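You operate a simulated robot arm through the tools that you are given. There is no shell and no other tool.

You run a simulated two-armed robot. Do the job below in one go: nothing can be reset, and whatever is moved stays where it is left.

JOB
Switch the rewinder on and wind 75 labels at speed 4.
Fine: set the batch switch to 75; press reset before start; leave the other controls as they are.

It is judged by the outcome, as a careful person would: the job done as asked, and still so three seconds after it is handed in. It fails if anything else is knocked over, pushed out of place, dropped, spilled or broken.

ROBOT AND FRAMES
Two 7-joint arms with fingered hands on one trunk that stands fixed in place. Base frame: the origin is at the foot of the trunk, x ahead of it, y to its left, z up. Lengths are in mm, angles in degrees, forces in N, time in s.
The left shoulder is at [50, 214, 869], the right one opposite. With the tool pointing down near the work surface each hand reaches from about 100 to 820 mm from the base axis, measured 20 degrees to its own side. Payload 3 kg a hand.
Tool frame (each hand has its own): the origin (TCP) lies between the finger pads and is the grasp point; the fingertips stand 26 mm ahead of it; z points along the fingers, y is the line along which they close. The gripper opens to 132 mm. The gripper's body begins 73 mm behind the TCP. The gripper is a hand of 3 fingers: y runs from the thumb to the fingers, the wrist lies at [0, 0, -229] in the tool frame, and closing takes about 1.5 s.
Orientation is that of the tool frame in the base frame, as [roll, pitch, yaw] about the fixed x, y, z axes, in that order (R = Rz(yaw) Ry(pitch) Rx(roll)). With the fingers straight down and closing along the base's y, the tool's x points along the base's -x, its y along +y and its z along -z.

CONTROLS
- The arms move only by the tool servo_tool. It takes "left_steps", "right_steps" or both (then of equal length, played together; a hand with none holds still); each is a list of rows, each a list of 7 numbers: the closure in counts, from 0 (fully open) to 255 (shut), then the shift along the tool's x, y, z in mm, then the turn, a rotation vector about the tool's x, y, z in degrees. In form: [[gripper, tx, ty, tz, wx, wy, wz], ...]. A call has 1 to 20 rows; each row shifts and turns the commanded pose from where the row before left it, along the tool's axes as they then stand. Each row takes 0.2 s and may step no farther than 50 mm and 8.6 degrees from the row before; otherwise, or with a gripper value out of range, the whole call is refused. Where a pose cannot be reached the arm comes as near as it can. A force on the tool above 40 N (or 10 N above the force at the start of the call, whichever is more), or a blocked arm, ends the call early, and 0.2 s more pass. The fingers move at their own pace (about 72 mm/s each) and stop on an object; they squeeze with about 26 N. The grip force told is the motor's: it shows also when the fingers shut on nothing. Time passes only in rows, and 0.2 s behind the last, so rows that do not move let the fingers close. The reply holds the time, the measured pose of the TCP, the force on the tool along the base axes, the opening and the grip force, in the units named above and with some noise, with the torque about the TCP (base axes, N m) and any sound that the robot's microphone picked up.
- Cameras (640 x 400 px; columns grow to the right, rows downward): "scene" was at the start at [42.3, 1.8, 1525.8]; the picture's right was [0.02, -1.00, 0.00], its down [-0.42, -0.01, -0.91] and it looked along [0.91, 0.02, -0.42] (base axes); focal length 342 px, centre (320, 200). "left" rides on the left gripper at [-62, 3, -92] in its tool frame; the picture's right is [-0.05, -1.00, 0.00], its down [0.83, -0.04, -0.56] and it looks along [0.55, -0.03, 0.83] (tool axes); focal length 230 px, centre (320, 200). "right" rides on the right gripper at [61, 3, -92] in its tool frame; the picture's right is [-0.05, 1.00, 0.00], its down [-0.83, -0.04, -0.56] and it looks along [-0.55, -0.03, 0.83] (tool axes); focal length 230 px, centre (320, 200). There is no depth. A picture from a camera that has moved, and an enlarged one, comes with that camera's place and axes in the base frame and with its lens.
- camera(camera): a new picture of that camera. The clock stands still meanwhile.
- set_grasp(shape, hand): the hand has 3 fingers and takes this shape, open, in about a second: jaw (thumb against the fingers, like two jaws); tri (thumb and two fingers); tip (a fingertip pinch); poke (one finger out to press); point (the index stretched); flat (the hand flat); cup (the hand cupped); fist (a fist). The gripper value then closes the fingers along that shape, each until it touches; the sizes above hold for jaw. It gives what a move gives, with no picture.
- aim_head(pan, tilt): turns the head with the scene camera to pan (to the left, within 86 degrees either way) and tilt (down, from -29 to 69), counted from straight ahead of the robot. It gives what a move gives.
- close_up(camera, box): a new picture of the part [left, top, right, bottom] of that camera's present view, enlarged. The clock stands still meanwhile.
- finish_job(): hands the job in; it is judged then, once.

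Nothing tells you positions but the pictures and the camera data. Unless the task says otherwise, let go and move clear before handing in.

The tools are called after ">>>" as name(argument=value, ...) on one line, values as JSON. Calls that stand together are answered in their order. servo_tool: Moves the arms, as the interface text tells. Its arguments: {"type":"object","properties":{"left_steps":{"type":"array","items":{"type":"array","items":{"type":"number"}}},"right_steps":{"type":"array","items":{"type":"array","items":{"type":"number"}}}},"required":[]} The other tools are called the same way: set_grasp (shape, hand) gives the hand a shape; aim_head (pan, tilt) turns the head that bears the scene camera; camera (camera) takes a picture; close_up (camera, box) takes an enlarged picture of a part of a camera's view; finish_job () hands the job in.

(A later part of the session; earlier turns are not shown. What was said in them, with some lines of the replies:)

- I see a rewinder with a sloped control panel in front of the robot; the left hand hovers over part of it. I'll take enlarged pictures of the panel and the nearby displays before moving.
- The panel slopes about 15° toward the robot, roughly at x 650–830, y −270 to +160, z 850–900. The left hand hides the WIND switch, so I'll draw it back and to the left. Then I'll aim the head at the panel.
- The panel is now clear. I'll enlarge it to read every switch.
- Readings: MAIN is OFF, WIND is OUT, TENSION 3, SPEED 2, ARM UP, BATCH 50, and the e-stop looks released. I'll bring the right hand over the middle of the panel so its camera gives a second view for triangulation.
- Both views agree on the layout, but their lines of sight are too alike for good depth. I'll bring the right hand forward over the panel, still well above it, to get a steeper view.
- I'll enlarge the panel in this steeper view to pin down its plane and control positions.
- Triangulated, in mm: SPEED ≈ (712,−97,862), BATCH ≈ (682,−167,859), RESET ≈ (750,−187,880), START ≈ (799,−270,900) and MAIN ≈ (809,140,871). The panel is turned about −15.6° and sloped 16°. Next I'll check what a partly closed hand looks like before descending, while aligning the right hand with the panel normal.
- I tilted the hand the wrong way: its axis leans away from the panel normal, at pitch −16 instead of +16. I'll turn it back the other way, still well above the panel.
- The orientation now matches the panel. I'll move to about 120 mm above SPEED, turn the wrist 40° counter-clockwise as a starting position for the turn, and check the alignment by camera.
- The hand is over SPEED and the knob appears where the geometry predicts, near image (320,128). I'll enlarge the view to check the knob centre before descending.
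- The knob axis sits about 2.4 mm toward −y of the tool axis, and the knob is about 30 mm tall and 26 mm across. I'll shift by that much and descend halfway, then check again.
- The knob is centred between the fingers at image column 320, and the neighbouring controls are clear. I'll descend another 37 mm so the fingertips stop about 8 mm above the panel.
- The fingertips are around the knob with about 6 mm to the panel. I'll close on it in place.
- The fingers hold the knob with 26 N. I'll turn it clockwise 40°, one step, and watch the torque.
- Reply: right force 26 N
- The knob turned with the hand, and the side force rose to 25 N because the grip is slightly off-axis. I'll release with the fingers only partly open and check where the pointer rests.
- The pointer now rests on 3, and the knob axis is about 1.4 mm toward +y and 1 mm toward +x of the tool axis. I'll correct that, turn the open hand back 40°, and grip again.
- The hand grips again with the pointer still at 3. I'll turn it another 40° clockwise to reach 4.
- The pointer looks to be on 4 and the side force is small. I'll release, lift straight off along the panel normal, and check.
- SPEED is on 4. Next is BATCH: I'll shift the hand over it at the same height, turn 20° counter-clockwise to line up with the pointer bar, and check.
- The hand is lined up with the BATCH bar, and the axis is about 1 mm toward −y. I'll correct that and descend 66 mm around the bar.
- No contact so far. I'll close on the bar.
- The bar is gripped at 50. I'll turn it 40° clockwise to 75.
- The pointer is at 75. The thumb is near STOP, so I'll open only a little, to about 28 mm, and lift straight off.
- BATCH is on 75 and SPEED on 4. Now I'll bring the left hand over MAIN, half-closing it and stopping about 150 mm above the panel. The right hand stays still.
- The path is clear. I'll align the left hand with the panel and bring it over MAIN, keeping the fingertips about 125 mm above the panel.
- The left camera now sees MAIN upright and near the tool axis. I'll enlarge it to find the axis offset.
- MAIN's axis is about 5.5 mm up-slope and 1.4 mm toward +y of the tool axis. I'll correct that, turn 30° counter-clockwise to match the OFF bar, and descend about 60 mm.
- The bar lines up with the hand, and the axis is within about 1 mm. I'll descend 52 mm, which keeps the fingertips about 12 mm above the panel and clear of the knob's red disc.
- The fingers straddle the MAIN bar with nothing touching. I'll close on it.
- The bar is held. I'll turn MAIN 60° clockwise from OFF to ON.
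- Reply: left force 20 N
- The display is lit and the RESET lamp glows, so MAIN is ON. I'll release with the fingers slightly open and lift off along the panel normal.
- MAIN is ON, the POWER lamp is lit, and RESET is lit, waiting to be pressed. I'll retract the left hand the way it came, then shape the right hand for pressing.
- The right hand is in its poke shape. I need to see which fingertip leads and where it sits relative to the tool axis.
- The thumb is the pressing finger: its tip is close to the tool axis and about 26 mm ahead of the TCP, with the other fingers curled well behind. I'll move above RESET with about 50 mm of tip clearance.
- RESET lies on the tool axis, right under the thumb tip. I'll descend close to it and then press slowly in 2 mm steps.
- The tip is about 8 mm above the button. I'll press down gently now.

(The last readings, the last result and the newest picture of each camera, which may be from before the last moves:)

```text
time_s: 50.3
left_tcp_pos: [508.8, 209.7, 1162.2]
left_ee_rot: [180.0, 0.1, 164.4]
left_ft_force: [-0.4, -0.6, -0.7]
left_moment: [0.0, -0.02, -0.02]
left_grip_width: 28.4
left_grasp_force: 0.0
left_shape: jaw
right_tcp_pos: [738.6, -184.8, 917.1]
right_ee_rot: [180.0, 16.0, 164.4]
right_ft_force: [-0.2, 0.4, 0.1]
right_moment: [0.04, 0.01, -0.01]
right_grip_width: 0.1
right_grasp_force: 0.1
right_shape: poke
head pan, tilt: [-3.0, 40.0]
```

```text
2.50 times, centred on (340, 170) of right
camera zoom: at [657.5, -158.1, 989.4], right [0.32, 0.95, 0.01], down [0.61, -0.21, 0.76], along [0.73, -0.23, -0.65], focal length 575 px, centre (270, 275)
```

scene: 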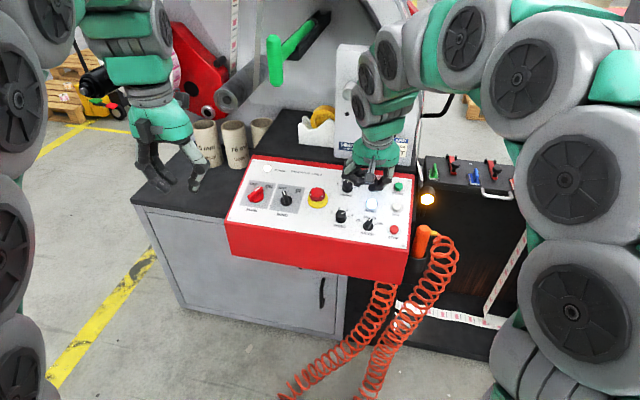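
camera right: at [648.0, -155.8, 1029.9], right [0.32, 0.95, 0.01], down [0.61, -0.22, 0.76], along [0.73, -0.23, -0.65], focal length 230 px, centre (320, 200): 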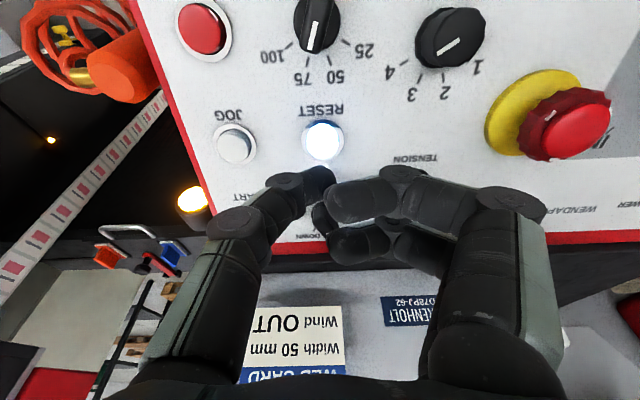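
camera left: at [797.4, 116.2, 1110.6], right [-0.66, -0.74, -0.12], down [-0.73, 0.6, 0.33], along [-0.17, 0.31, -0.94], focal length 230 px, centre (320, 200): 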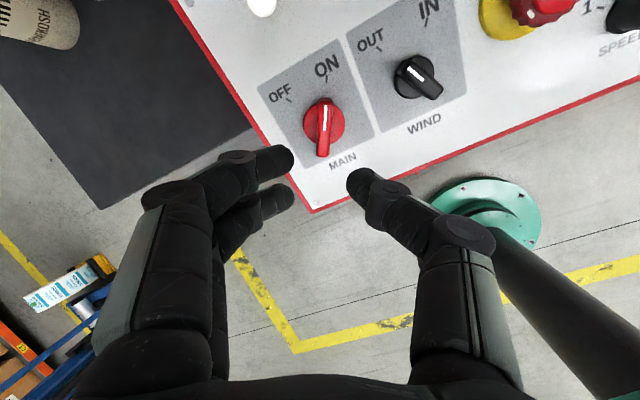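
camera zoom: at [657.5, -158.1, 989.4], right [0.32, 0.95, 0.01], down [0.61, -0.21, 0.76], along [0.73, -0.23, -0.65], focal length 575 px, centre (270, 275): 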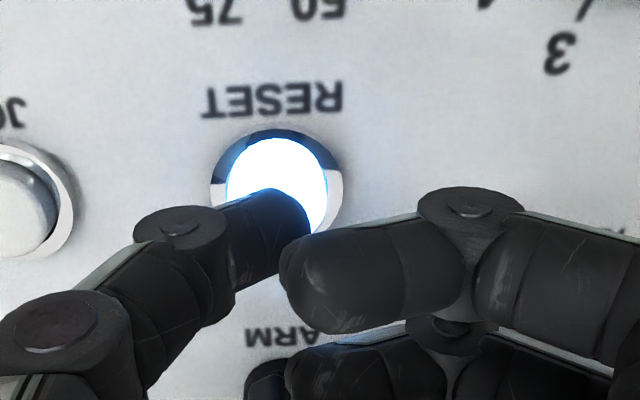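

No contact yet. I'll continue downward in small steps.

>>> servo_tool(right_steps=[[0, 0, 0, 1.5, 0, 0, 0], [0, 0, 0, 1.5, 0, 0, 0], [0, 0, 0, 1.5, 0, 0, 0], [0, 0, 0, 0, 0, 0, 0]])

>>> close_up(camera="right", box=[240, 90, 440, 250])

>>> close_up(camera="scene", box=[320, 130, 420, 220])

```text
time_s: 51.3
left_tcp_pos: [510.1, 208.6, 1161.2]
left_ee_rot: [180.0, 0.0, 164.4]
left_ft_force: [-1.0, 0.3, -0.1]
left_moment: [-0.02, 0.03, -0.01]
left_grip_width: 28.2
left_grasp_force: 0.1
left_shape: jaw
right_tcp_pos: [738.6, -185.3, 912.2]
right_ee_rot: [-180.0, 16.0, 164.4]
right_ft_force: [-0.1, 0.3, 2.0]
right_moment: [0.01, -0.01, -0.01]
right_grip_width: 0.0
right_grasp_force: 0.1
right_shape: poke
head pan, tilt: [-3.0, 40.0]
```

```text
2.50 times, centred on (340, 170) of right
camera zoom: at [658.8, -158.0, 985.2], right [0.32, 0.95, 0.01], down [0.61, -0.22, 0.76], along [0.73, -0.23, -0.65], focal length 575 px, centre (270, 275)
```

zoom: 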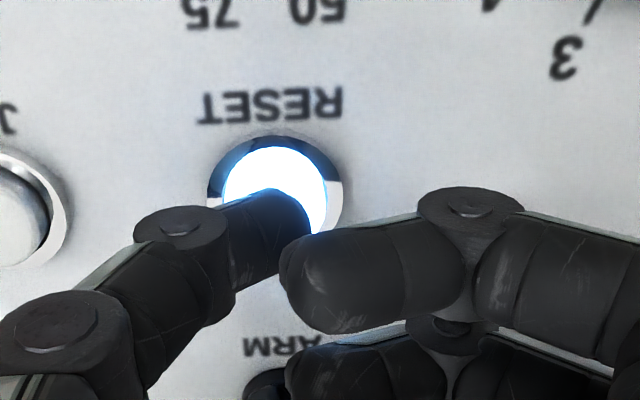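

```text
4.44 times, centred on (370, 175) of scene
camera zoom: at [35.0, -4.3, 1502.1], right [-0.05, -1.0, 0.0], down [-0.64, 0.03, -0.77], along [0.77, -0.04, -0.64], focal length 1519 px, centre (98, 311)
```

zoom: 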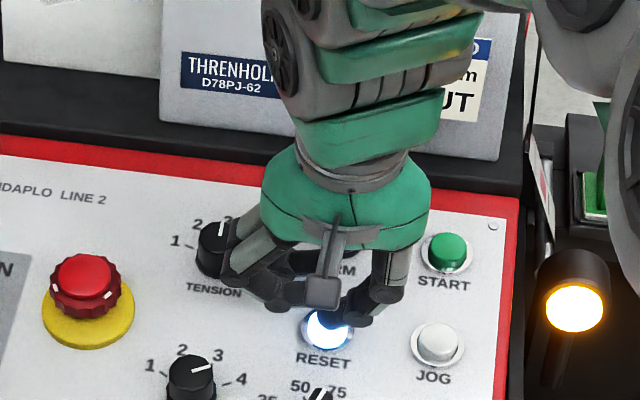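

Contact has begun at 2 N. I'll press on in small steps.

>>> servo_tool(right_steps=[[0, 0, 0, 1.5, 0, 0, 0], [0, 0, 0, 1.5, 0, 0, 0], [0, 0, 0, 1, 0, 0, 0], [0, 0, 0, 0, 0, 0, 0]])

>>> close_up(camera="right", box=[240, 90, 440, 250])

```text
time_s: 52.3
left_tcp_pos: [510.0, 209.5, 1162.0]
left_ee_rot: [-179.9, 0.0, 164.5]
left_ft_force: [0.1, -0.3, -0.5]
left_moment: [-0.03, 0.0, 0.03]
left_grip_width: 28.6
left_grasp_force: 0.1
left_shape: jaw
right_tcp_pos: [739.9, -185.8, 907.6]
right_ee_rot: [-180.0, 16.0, 164.4]
right_ft_force: [-0.6, 0.9, 3.6]
right_moment: [0.01, -0.01, -0.02]
right_grip_width: 0.0
right_grasp_force: 0.0
right_shape: poke
head pan, tilt: [-3.0, 40.0]
heard: click
```

```text
2.50 times, centred on (340, 170) of right
camera zoom: at [659.4, -158.8, 981.0], right [0.32, 0.95, 0.01], down [0.61, -0.22, 0.76], along [0.73, -0.23, -0.65], focal length 575 px, centre (270, 275)
```

zoom: 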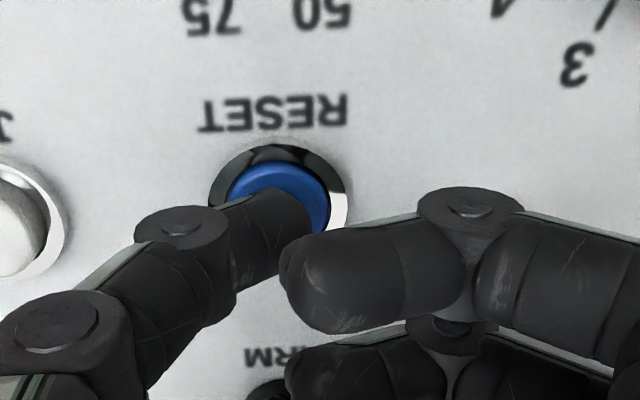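

The reset clicked and its lamp went out. I'll lift off, move the hand back and to the right, and read the display before pressing START.

>>> servo_tool(right_steps=[[0, 0, 0, -10, 0, 0, 0], [0, 0, 0, -20, 0, 0, 0], [0, 0, 0, -25, 0, 0, 0], [0, 20, -30, -30, 0, 0, 0], [0, 30, -35, -10, 0, 0, 0], [0, 30, -35, -10, 0, 0, 0], [0, 30, -35, 0, 0, 0, 0], [0, 0, 0, 0, 0, 0, 0]])

>>> camera(camera="scene")

>>> close_up(camera="scene", box=[330, 35, 420, 95])

>>> close_up(camera="scene", box=[220, 150, 420, 250])

```text
time_s: 54.1
left_tcp_pos: [509.9, 209.3, 1162.0]
left_ee_rot: [-180.0, 0.1, 164.4]
left_ft_force: [-0.6, 1.0, 0.0]
left_moment: [0.0, 0.02, -0.01]
left_grip_width: 28.2
left_grasp_force: 0.0
left_shape: jaw
right_tcp_pos: [572.5, -278.9, 979.5]
right_ee_rot: [-180.0, 16.0, 164.5]
right_ft_force: [0.1, 0.4, 0.4]
right_moment: [-0.01, -0.01, 0.01]
right_grip_width: 0.0
right_grasp_force: 0.1
right_shape: poke
head pan, tilt: [-3.0, 40.0]
```

```text
taken
```

scene: 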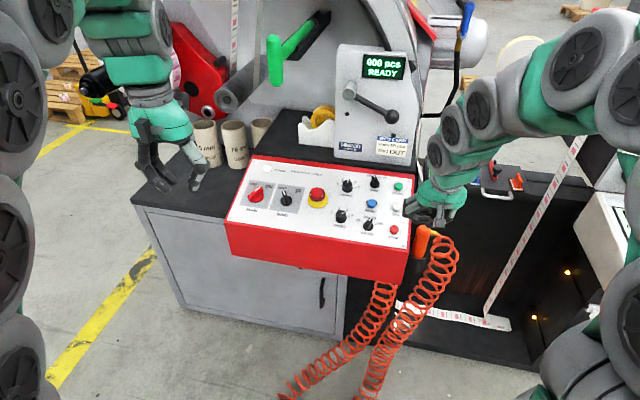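

```text
6.67 times, centred on (375, 65) of scene
camera zoom: at [35.0, -4.4, 1502.1], right [-0.05, -1.0, 0.0], down [-0.64, 0.03, -0.77], along [0.77, -0.04, -0.64], focal length 2278 px, centre (-47, 1100)
```

zoom: 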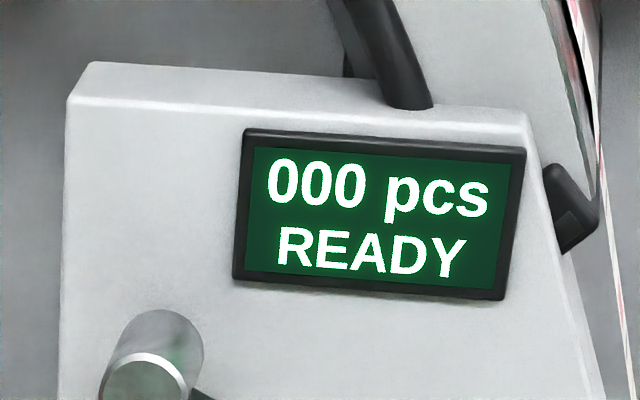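

```text
3.20 times, centred on (320, 200) of scene
camera zoom: at [35.0, -4.4, 1502.1], right [-0.05, -1.0, 0.0], down [-0.64, 0.03, -0.77], along [0.77, -0.04, -0.64], focal length 1094 px, centre (320, 200)
```

zoom: 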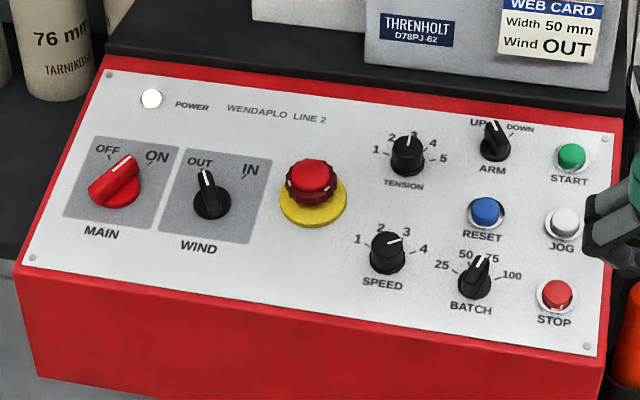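

The display reads "000 pcs READY", with SPEED at 4, BATCH at 75 and everything else unchanged. I'll move above START and check the alignment.

>>> servo_tool(right_steps=[[0, -37, 13.4, 0, 0, 0, 0], [0, -37, 13.4, 0, 0, 0, 0], [0, -37, 13.4, 0, 0, 0, 0], [0, -37, 13.5, 0, 0, 0, 0], [0, -37, 13.5, 0, 0, 0, 0], [0, 0, 0, 28, 0, 0, 0], [0, 0, 0, 28, 0, 0, 0], [0, 0, 0, 0, 0, 0, 0]])

>>> camera(camera="right")

>>> close_up(camera="right", box=[240, 90, 440, 250])

>>> close_up(camera="scene", box=[330, 120, 450, 220])

```text
time_s: 55.9
left_tcp_pos: [508.5, 208.9, 1161.7]
left_ee_rot: [179.9, 0.0, 164.3]
left_ft_force: [0.5, 0.7, 0.2]
left_moment: [-0.01, -0.05, 0.01]
left_grip_width: 28.0
left_grasp_force: 0.1
left_shape: jaw
right_tcp_pos: [780.0, -267.7, 974.9]
right_ee_rot: [-180.0, 16.0, 164.4]
right_ft_force: [0.0, 0.4, 0.6]
right_moment: [0.0, 0.01, 0.0]
right_grip_width: 0.0
right_grasp_force: 0.0
right_shape: poke
head pan, tilt: [-3.0, 40.0]
```

```text
taken
camera right: at [699.4, -239.6, 1047.9], right [0.32, 0.95, 0.01], down [0.61, -0.21, 0.76], along [0.73, -0.23, -0.65], focal length 230 px, centre (320, 200)
```

right: 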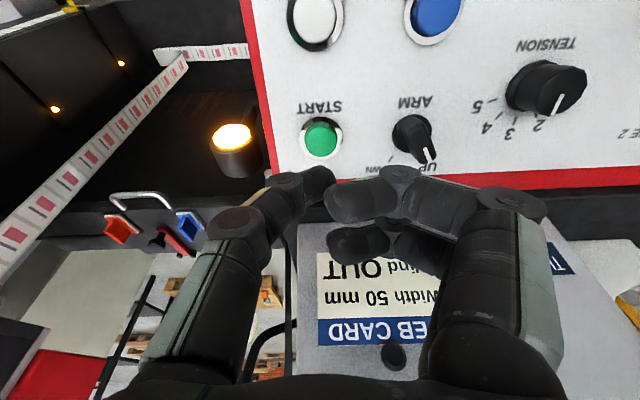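

```text
2.50 times, centred on (340, 170) of right
camera zoom: at [699.4, -239.6, 1047.9], right [0.32, 0.95, 0.01], down [0.61, -0.21, 0.76], along [0.73, -0.23, -0.65], focal length 575 px, centre (270, 275)
```

zoom: 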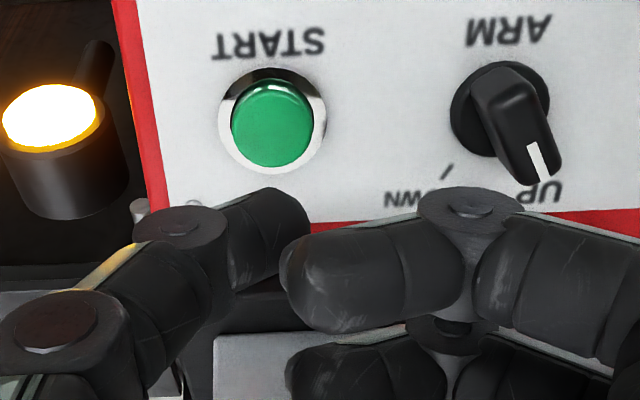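

```text
4.00 times, centred on (390, 170) of scene
camera zoom: at [35.0, -4.4, 1502.1], right [-0.05, -1.0, 0.0], down [-0.64, 0.03, -0.77], along [0.77, -0.04, -0.64], focal length 1367 px, centre (40, 320)
```

zoom: 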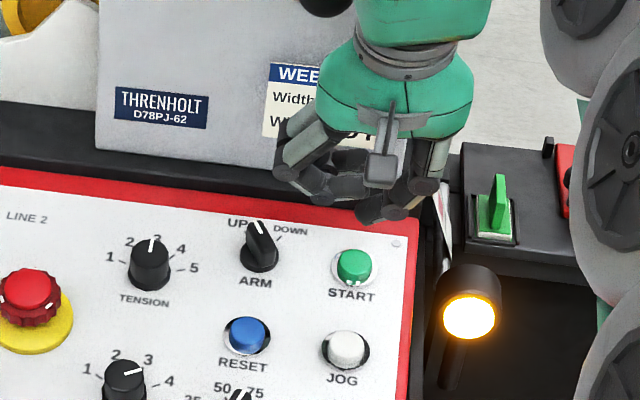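

START is under the thumb tip, about 2.5 mm down-slope of the tool axis, and the warning lamp is well to the side. I'll correct that and descend to just above the button.

>>> servo_tool(right_steps=[[0, 2.5, -0.5, 10, 0, 0, 0], [0, 0, 0, 12, 0, 0, 0], [0, 0, 0, 10, 0, 0, 0], [0, 0, 0, 6, 0, 0, 0], [0, 0, 0, 0, 0, 0, 0]])

>>> close_up(camera="right", box=[240, 90, 440, 250])

>>> close_up(camera="scene", box=[330, 120, 450, 220])

```text
time_s: 57.1
left_tcp_pos: [508.4, 209.7, 1162.3]
left_ee_rot: [179.9, 0.0, 164.4]
left_ft_force: [0.8, -0.3, -0.1]
left_moment: [-0.04, -0.02, 0.0]
left_grip_width: 28.3
left_grasp_force: 0.1
left_shape: jaw
right_tcp_pos: [786.9, -268.5, 938.2]
right_ee_rot: [180.0, 16.1, 164.5]
right_ft_force: [-0.7, 0.6, -0.5]
right_moment: [0.03, 0.03, 0.01]
right_grip_width: 0.0
right_grasp_force: 0.0
right_shape: poke
head pan, tilt: [-3.0, 40.0]
```

```text
2.50 times, centred on (340, 170) of right
camera zoom: at [705.8, -242.4, 1011.4], right [0.32, 0.95, 0.01], down [0.61, -0.22, 0.76], along [0.73, -0.23, -0.65], focal length 575 px, centre (270, 275)
```

zoom: 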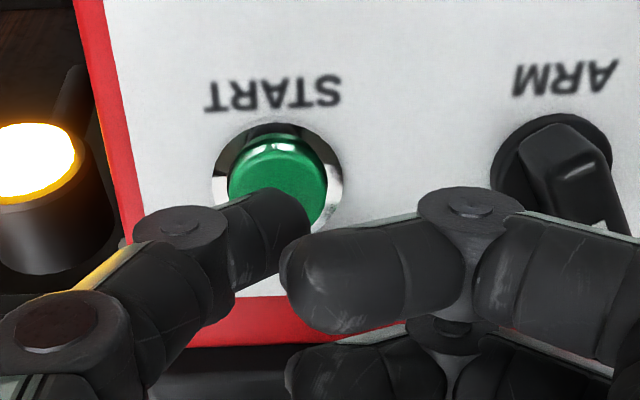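

```text
4.00 times, centred on (390, 170) of scene
camera zoom: at [35.0, -4.3, 1502.1], right [-0.05, -1.0, 0.0], down [-0.64, 0.03, -0.77], along [0.77, -0.04, -0.64], focal length 1367 px, centre (40, 320)
```

zoom: 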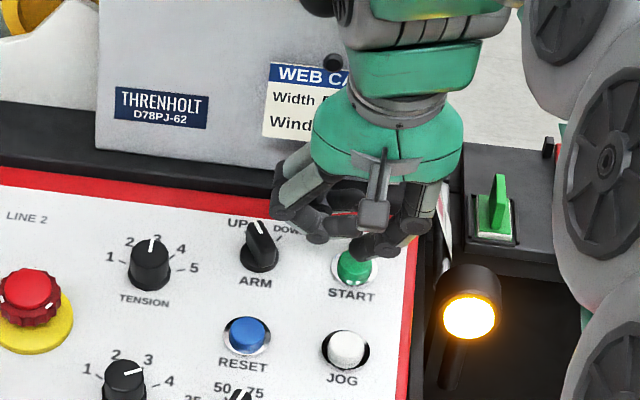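

The alignment matches the RESET press. I'll press START now in small steps.

>>> servo_tool(right_steps=[[0, 0, 0, 2, 0, 0, 0], [0, 0, 0, 2, 0, 0, 0], [0, 0, 0, 2, 0, 0, 0], [0, 0, 0, 1.5, 0, 0, 0], [0, 0, 0, 1.5, 0, 0, 0], [0, 0, 0, 1, 0, 0, 0], [0, 0, 0, 0, 0, 0, 0]])

>>> close_up(camera="right", box=[240, 90, 440, 250])

>>> camera(camera="scene")

```text
time_s: 58.7
left_tcp_pos: [508.6, 208.4, 1160.7]
left_ee_rot: [180.0, 0.0, 164.4]
left_ft_force: [-0.5, 0.5, 0.2]
left_moment: [0.0, -0.01, -0.02]
left_grip_width: 28.2
left_grasp_force: 0.0
left_shape: jaw
right_tcp_pos: [789.3, -269.8, 928.4]
right_ee_rot: [179.9, 16.1, 164.4]
right_ft_force: [-1.7, 0.2, 1.8]
right_moment: [-0.01, 0.01, -0.02]
right_grip_width: 0.0
right_grasp_force: 0.2
right_shape: poke
head pan, tilt: [-3.0, 40.0]
heard: click
```

```text
2.50 times, centred on (340, 170) of right
camera zoom: at [707.8, -243.4, 1001.6], right [0.32, 0.95, 0.01], down [0.61, -0.21, 0.76], along [0.73, -0.23, -0.65], focal length 575 px, centre (270, 275)
```

zoom: 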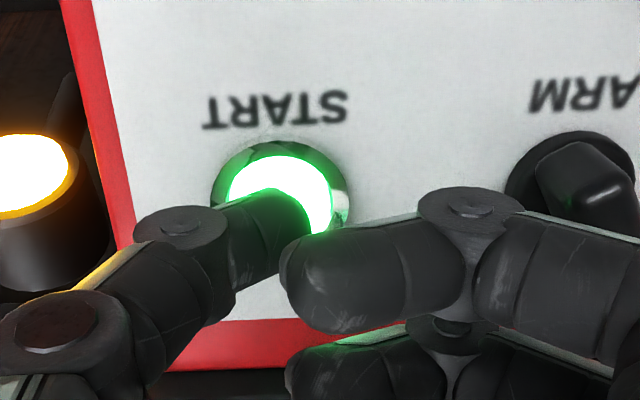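

```text
taken
```

scene: 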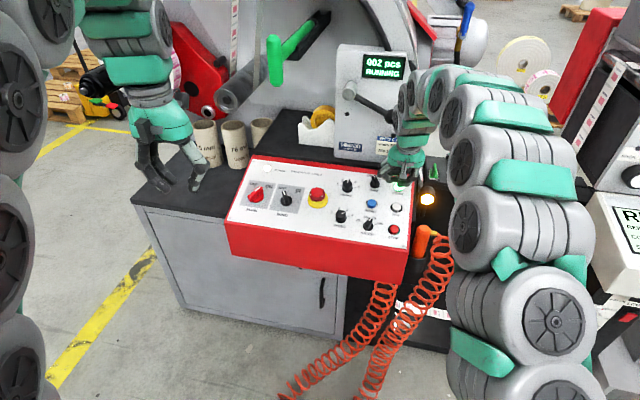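

START clicked, its lamp is lit, and the display shows "002 pcs RUNNING". I'll lift the right hand off and draw both hands clear.

>>> servo_tool(right_steps=[[0, 0, 0, -10, 0, 0, 0], [0, 0, 0, -20, 0, 0, 0], [0, 0, 0, -25, 0, 0, 0], [0, 0, 0, -30, 0, 0, 0], [0, 37, -5, -10, 0, 0, 0], [0, 37, -5, -10, 0, 0, 0], [0, 37, -5, -10, 0, 0, 0], [0, 37, -5, -10, 0, 0, 0], [0, 37, -5, -10, 0, 0, 0], [0, 37, -5, -20, 0, 0, 0], [0, 37, 0, -20, 0, 0, 0], [0, 0, 0, 0, 0, 0, 0]])

>>> camera(camera="scene")

>>> close_up(camera="scene", box=[330, 35, 420, 95])

>>> close_up(camera="scene", box=[220, 150, 420, 250])

```text
time_s: 61.3
left_tcp_pos: [508.7, 208.3, 1162.6]
left_ee_rot: [-180.0, 0.0, 164.3]
left_ft_force: [-0.5, 0.0, -0.4]
left_moment: [0.0, 0.01, 0.02]
left_grip_width: 28.4
left_grasp_force: 0.1
left_shape: jaw
right_tcp_pos: [492.8, -216.5, 1026.8]
right_ee_rot: [180.0, 16.0, 164.4]
right_ft_force: [0.6, 0.3, -0.9]
right_moment: [0.02, -0.02, 0.03]
right_grip_width: 0.0
right_grasp_force: 0.1
right_shape: poke
head pan, tilt: [-3.0, 40.0]
```

```text
taken
```

scene: 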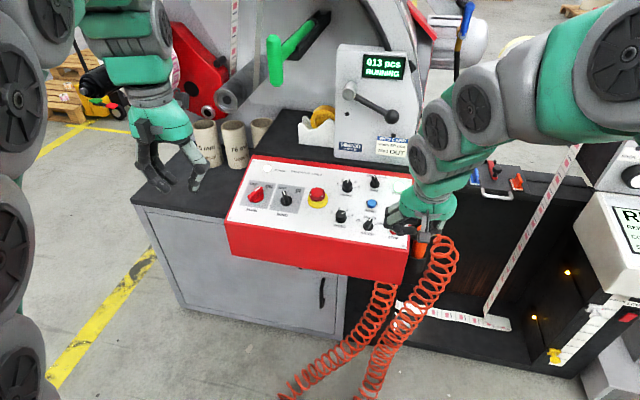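

```text
6.67 times, centred on (375, 65) of scene
camera zoom: at [35.0, -4.4, 1502.1], right [-0.05, -1.0, 0.0], down [-0.64, 0.03, -0.77], along [0.77, -0.04, -0.64], focal length 2278 px, centre (-47, 1100)
```

zoom: 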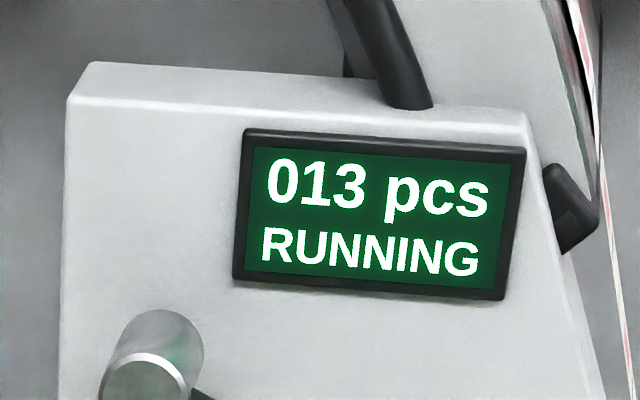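

```text
3.20 times, centred on (320, 200) of scene
camera zoom: at [35.0, -4.4, 1502.1], right [-0.05, -1.0, 0.0], down [-0.64, 0.03, -0.77], along [0.77, -0.04, -0.64], focal length 1094 px, centre (320, 200)
```

zoom: 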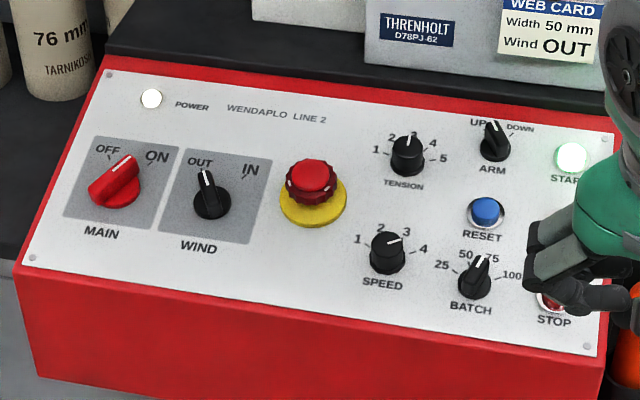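

Both hands are clear and the count is climbing at about 4 per second. I'll wait for the batch to finish, raising the right hand a little more.

>>> servo_tool(right_steps=[[0, 0, -10, -30, 0, 0, 0], [0, 0, -10, -30, 0, 0, 0], [0, 0, -10, -30, 0, 0, 0], [0, 0, 0, 0, 0, 0, 0], [0, 0, 0, 0, 0, 0, 0], [0, 0, 0, 0, 0, 0, 0], [0, 0, 0, 0, 0, 0, 0], [0, 0, 0, 0, 0, 0, 0], [0, 0, 0, 0, 0, 0, 0], [0, 0, 0, 0, 0, 0, 0], [0, 0, 0, 0, 0, 0, 0], [0, 0, 0, 0, 0, 0, 0], [0, 0, 0, 0, 0, 0, 0], [0, 0, 0, 0, 0, 0, 0], [0, 0, 0, 0, 0, 0, 0], [0, 0, 0, 0, 0, 0, 0], [0, 0, 0, 0, 0, 0, 0], [0, 0, 0, 0, 0, 0, 0], [0, 0, 0, 0, 0, 0, 0], [0, 0, 0, 0, 0, 0, 0]])

>>> servo_tool(right_steps=[[0, 0, 0, 0, 0, 0, 0], [0, 0, 0, 0, 0, 0, 0], [0, 0, 0, 0, 0, 0, 0], [0, 0, 0, 0, 0, 0, 0], [0, 0, 0, 0, 0, 0, 0], [0, 0, 0, 0, 0, 0, 0], [0, 0, 0, 0, 0, 0, 0], [0, 0, 0, 0, 0, 0, 0], [0, 0, 0, 0, 0, 0, 0], [0, 0, 0, 0, 0, 0, 0], [0, 0, 0, 0, 0, 0, 0], [0, 0, 0, 0, 0, 0, 0], [0, 0, 0, 0, 0, 0, 0], [0, 0, 0, 0, 0, 0, 0], [0, 0, 0, 0, 0, 0, 0], [0, 0, 0, 0, 0, 0, 0], [0, 0, 0, 0, 0, 0, 0], [0, 0, 0, 0, 0, 0, 0], [0, 0, 0, 0, 0, 0, 0], [0, 0, 0, 0, 0, 0, 0]])

>>> servo_tool(right_steps=[[0, 0, 0, 0, 0, 0, 0], [0, 0, 0, 0, 0, 0, 0], [0, 0, 0, 0, 0, 0, 0], [0, 0, 0, 0, 0, 0, 0], [0, 0, 0, 0, 0, 0, 0], [0, 0, 0, 0, 0, 0, 0], [0, 0, 0, 0, 0, 0, 0], [0, 0, 0, 0, 0, 0, 0], [0, 0, 0, 0, 0, 0, 0], [0, 0, 0, 0, 0, 0, 0], [0, 0, 0, 0, 0, 0, 0], [0, 0, 0, 0, 0, 0, 0], [0, 0, 0, 0, 0, 0, 0], [0, 0, 0, 0, 0, 0, 0], [0, 0, 0, 0, 0, 0, 0], [0, 0, 0, 0, 0, 0, 0], [0, 0, 0, 0, 0, 0, 0], [0, 0, 0, 0, 0, 0, 0], [0, 0, 0, 0, 0, 0, 0], [0, 0, 0, 0, 0, 0, 0]])

>>> close_up(camera="scene", box=[330, 35, 420, 95])

>>> camera(camera="scene")

```text
time_s: 65.5
left_tcp_pos: [508.7, 208.8, 1160.9]
left_ee_rot: [-180.0, 0.0, 164.3]
left_ft_force: [0.0, 0.4, -0.4]
left_moment: [0.04, -0.02, -0.03]
left_grip_width: 28.3
left_grasp_force: 0.1
left_shape: jaw
right_tcp_pos: [461.9, -238.6, 1112.1]
right_ee_rot: [180.0, 16.1, 164.4]
right_ft_force: [0.4, 0.5, -0.6]
right_moment: [-0.01, 0.01, -0.05]
right_grip_width: 0.1
right_grasp_force: 0.1
right_shape: poke
head pan, tilt: [-3.0, 40.0]
```

```text
time_s: 69.7
left_tcp_pos: [508.1, 208.6, 1162.5]
left_ee_rot: [180.0, 0.0, 164.4]
left_ft_force: [0.5, -0.3, 0.5]
left_moment: [0.0, -0.02, -0.05]
left_grip_width: 28.3
left_grasp_force: 0.1
left_shape: jaw
right_tcp_pos: [462.5, -239.5, 1114.1]
right_ee_rot: [-180.0, 16.0, 164.4]
right_ft_force: [0.5, 0.2, -0.7]
right_moment: [0.02, 0.01, -0.02]
right_grip_width: 0.0
right_grasp_force: 0.1
right_shape: poke
head pan, tilt: [-3.0, 40.0]
```

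```text
time_s: 73.9
left_tcp_pos: [509.2, 208.5, 1161.9]
left_ee_rot: [180.0, 0.0, 164.4]
left_ft_force: [0.2, 0.2, 0.5]
left_moment: [-0.01, -0.03, 0.01]
left_grip_width: 28.4
left_grasp_force: 0.1
left_shape: jaw
right_tcp_pos: [462.3, -240.9, 1114.2]
right_ee_rot: [-179.9, 16.0, 164.3]
right_ft_force: [-0.2, 0.1, -0.4]
right_moment: [-0.01, -0.01, 0.02]
right_grip_width: 0.0
right_grasp_force: 0.0
right_shape: poke
head pan, tilt: [-3.0, 40.0]
```

```text
6.67 times, centred on (375, 65) of scene
camera zoom: at [35.0, -4.4, 1502.1], right [-0.05, -1.0, 0.0], down [-0.64, 0.03, -0.77], along [0.77, -0.04, -0.64], focal length 2278 px, centre (-47, 1100)
```

zoom: 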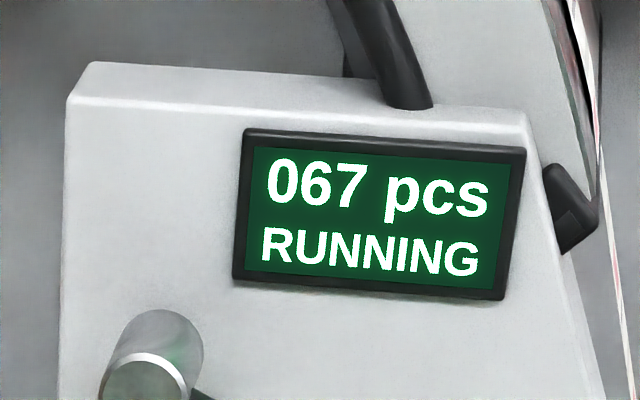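

```text
taken
```

scene: 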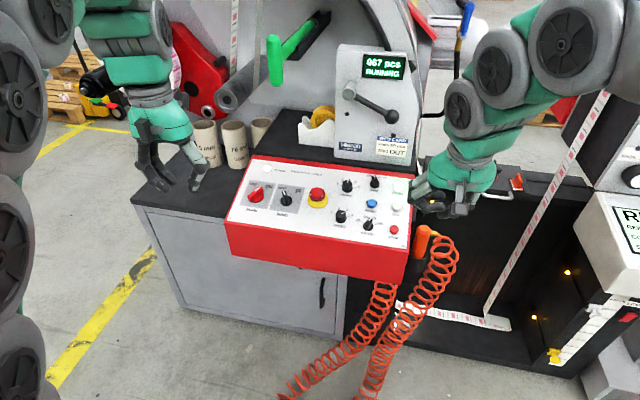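

The display shows 067 pcs and still RUNNING. I'll wait a few more seconds for it to reach 75.

>>> servo_tool(right_steps=[[0, 0, 0, 0, 0, 0, 0], [0, 0, 0, 0, 0, 0, 0], [0, 0, 0, 0, 0, 0, 0], [0, 0, 0, 0, 0, 0, 0], [0, 0, 0, 0, 0, 0, 0], [0, 0, 0, 0, 0, 0, 0], [0, 0, 0, 0, 0, 0, 0], [0, 0, 0, 0, 0, 0, 0], [0, 0, 0, 0, 0, 0, 0], [0, 0, 0, 0, 0, 0, 0], [0, 0, 0, 0, 0, 0, 0], [0, 0, 0, 0, 0, 0, 0], [0, 0, 0, 0, 0, 0, 0], [0, 0, 0, 0, 0, 0, 0], [0, 0, 0, 0, 0, 0, 0], [0, 0, 0, 0, 0, 0, 0], [0, 0, 0, 0, 0, 0, 0], [0, 0, 0, 0, 0, 0, 0]])

>>> close_up(camera="scene", box=[330, 35, 420, 95])

>>> close_up(camera="scene", box=[220, 150, 420, 250])

>>> camera(camera="scene")

```text
time_s: 77.7
left_tcp_pos: [508.5, 208.1, 1160.5]
left_ee_rot: [-180.0, 0.0, 164.5]
left_ft_force: [-0.5, 0.3, 0.1]
left_moment: [0.0, -0.02, 0.03]
left_grip_width: 28.4
left_grasp_force: 0.1
left_shape: jaw
right_tcp_pos: [461.1, -239.9, 1113.3]
right_ee_rot: [180.0, 16.0, 164.4]
right_ft_force: [-0.5, 0.7, -0.6]
right_moment: [-0.02, -0.01, -0.02]
right_grip_width: 0.0
right_grasp_force: 0.1
right_shape: poke
head pan, tilt: [-3.0, 40.0]
```

```text
6.67 times, centred on (375, 65) of scene
camera zoom: at [35.0, -4.3, 1502.1], right [-0.05, -1.0, 0.0], down [-0.64, 0.03, -0.77], along [0.77, -0.04, -0.64], focal length 2278 px, centre (-47, 1100)
```

zoom: 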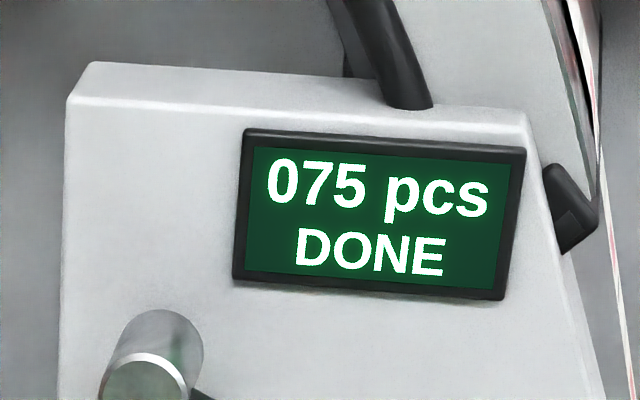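

```text
3.20 times, centred on (320, 200) of scene
camera zoom: at [35.0, -4.3, 1502.1], right [-0.05, -1.0, 0.0], down [-0.64, 0.03, -0.77], along [0.77, -0.04, -0.64], focal length 1094 px, centre (320, 200)
```

zoom: 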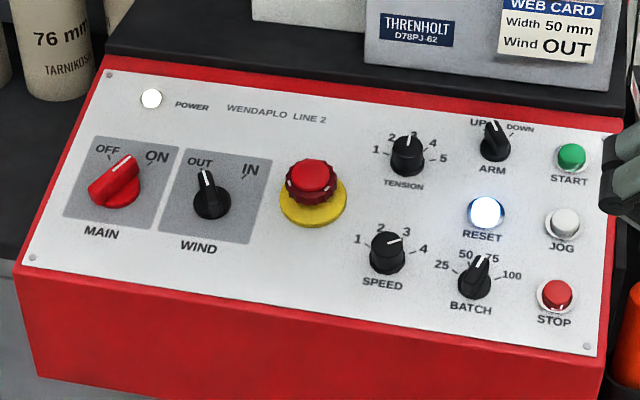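

```text
taken
```

scene: 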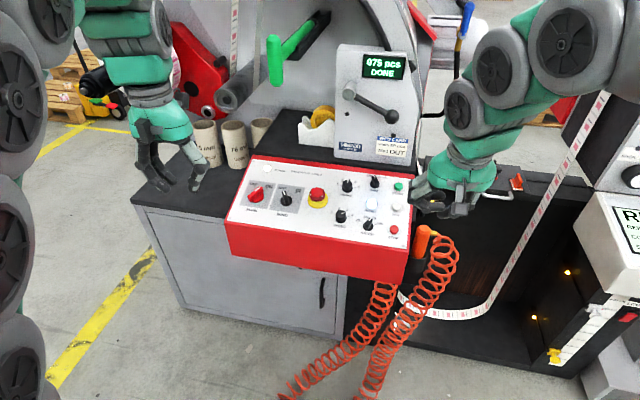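

The display reads "075 pcs DONE", and the other controls are unchanged. I'll take one last close look at SPEED and BATCH before handing in.

>>> close_up(camera="scene", box=[325, 200, 385, 240])

```text
10.00 times, centred on (355, 220) of scene
camera zoom: at [35.0, -4.3, 1502.1], right [-0.05, -1.0, 0.0], down [-0.64, 0.03, -0.77], along [0.77, -0.04, -0.64], focal length 3417 px, centre (-30, 0)
```

zoom: 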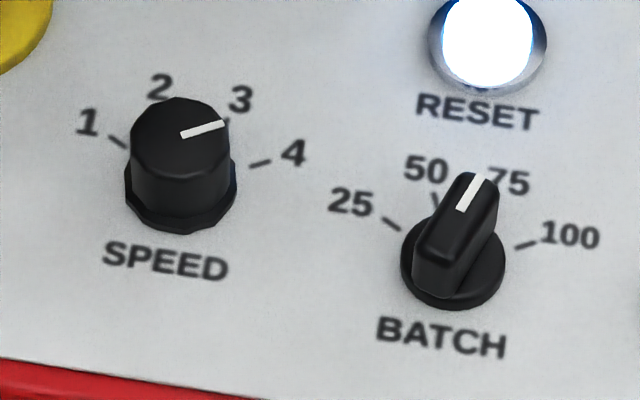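

The SPEED pointer is parallel to the 4 tick and BATCH points at 75. The batch is done at 75 pcs and both hands are clear, so I'm handing in.

>>> finish_job()

```text
The job is handed in.
```

The rewinder is on and wound the full batch at speed 4; its display reads "075 pcs DONE".

- **Settings:** MAIN is ON, SPEED is at 4 (it was at 2) and BATCH is at 75 (it was at 50).
- **Sequence:** I pressed RESET first, and the display showed "000 pcs READY". Then I pressed START and waited for the count to reach 75.
- **Other controls:** WIND is still OUT, TENSION 3 and ARM UP, and I did not touch the emergency stop.
- **RESET lamp:** it came back on when the batch finished; I left it alone.

I saw nothing knocked over or moved, and both hands are clear of the machine. The job is handed in; I have not seen a verdict.
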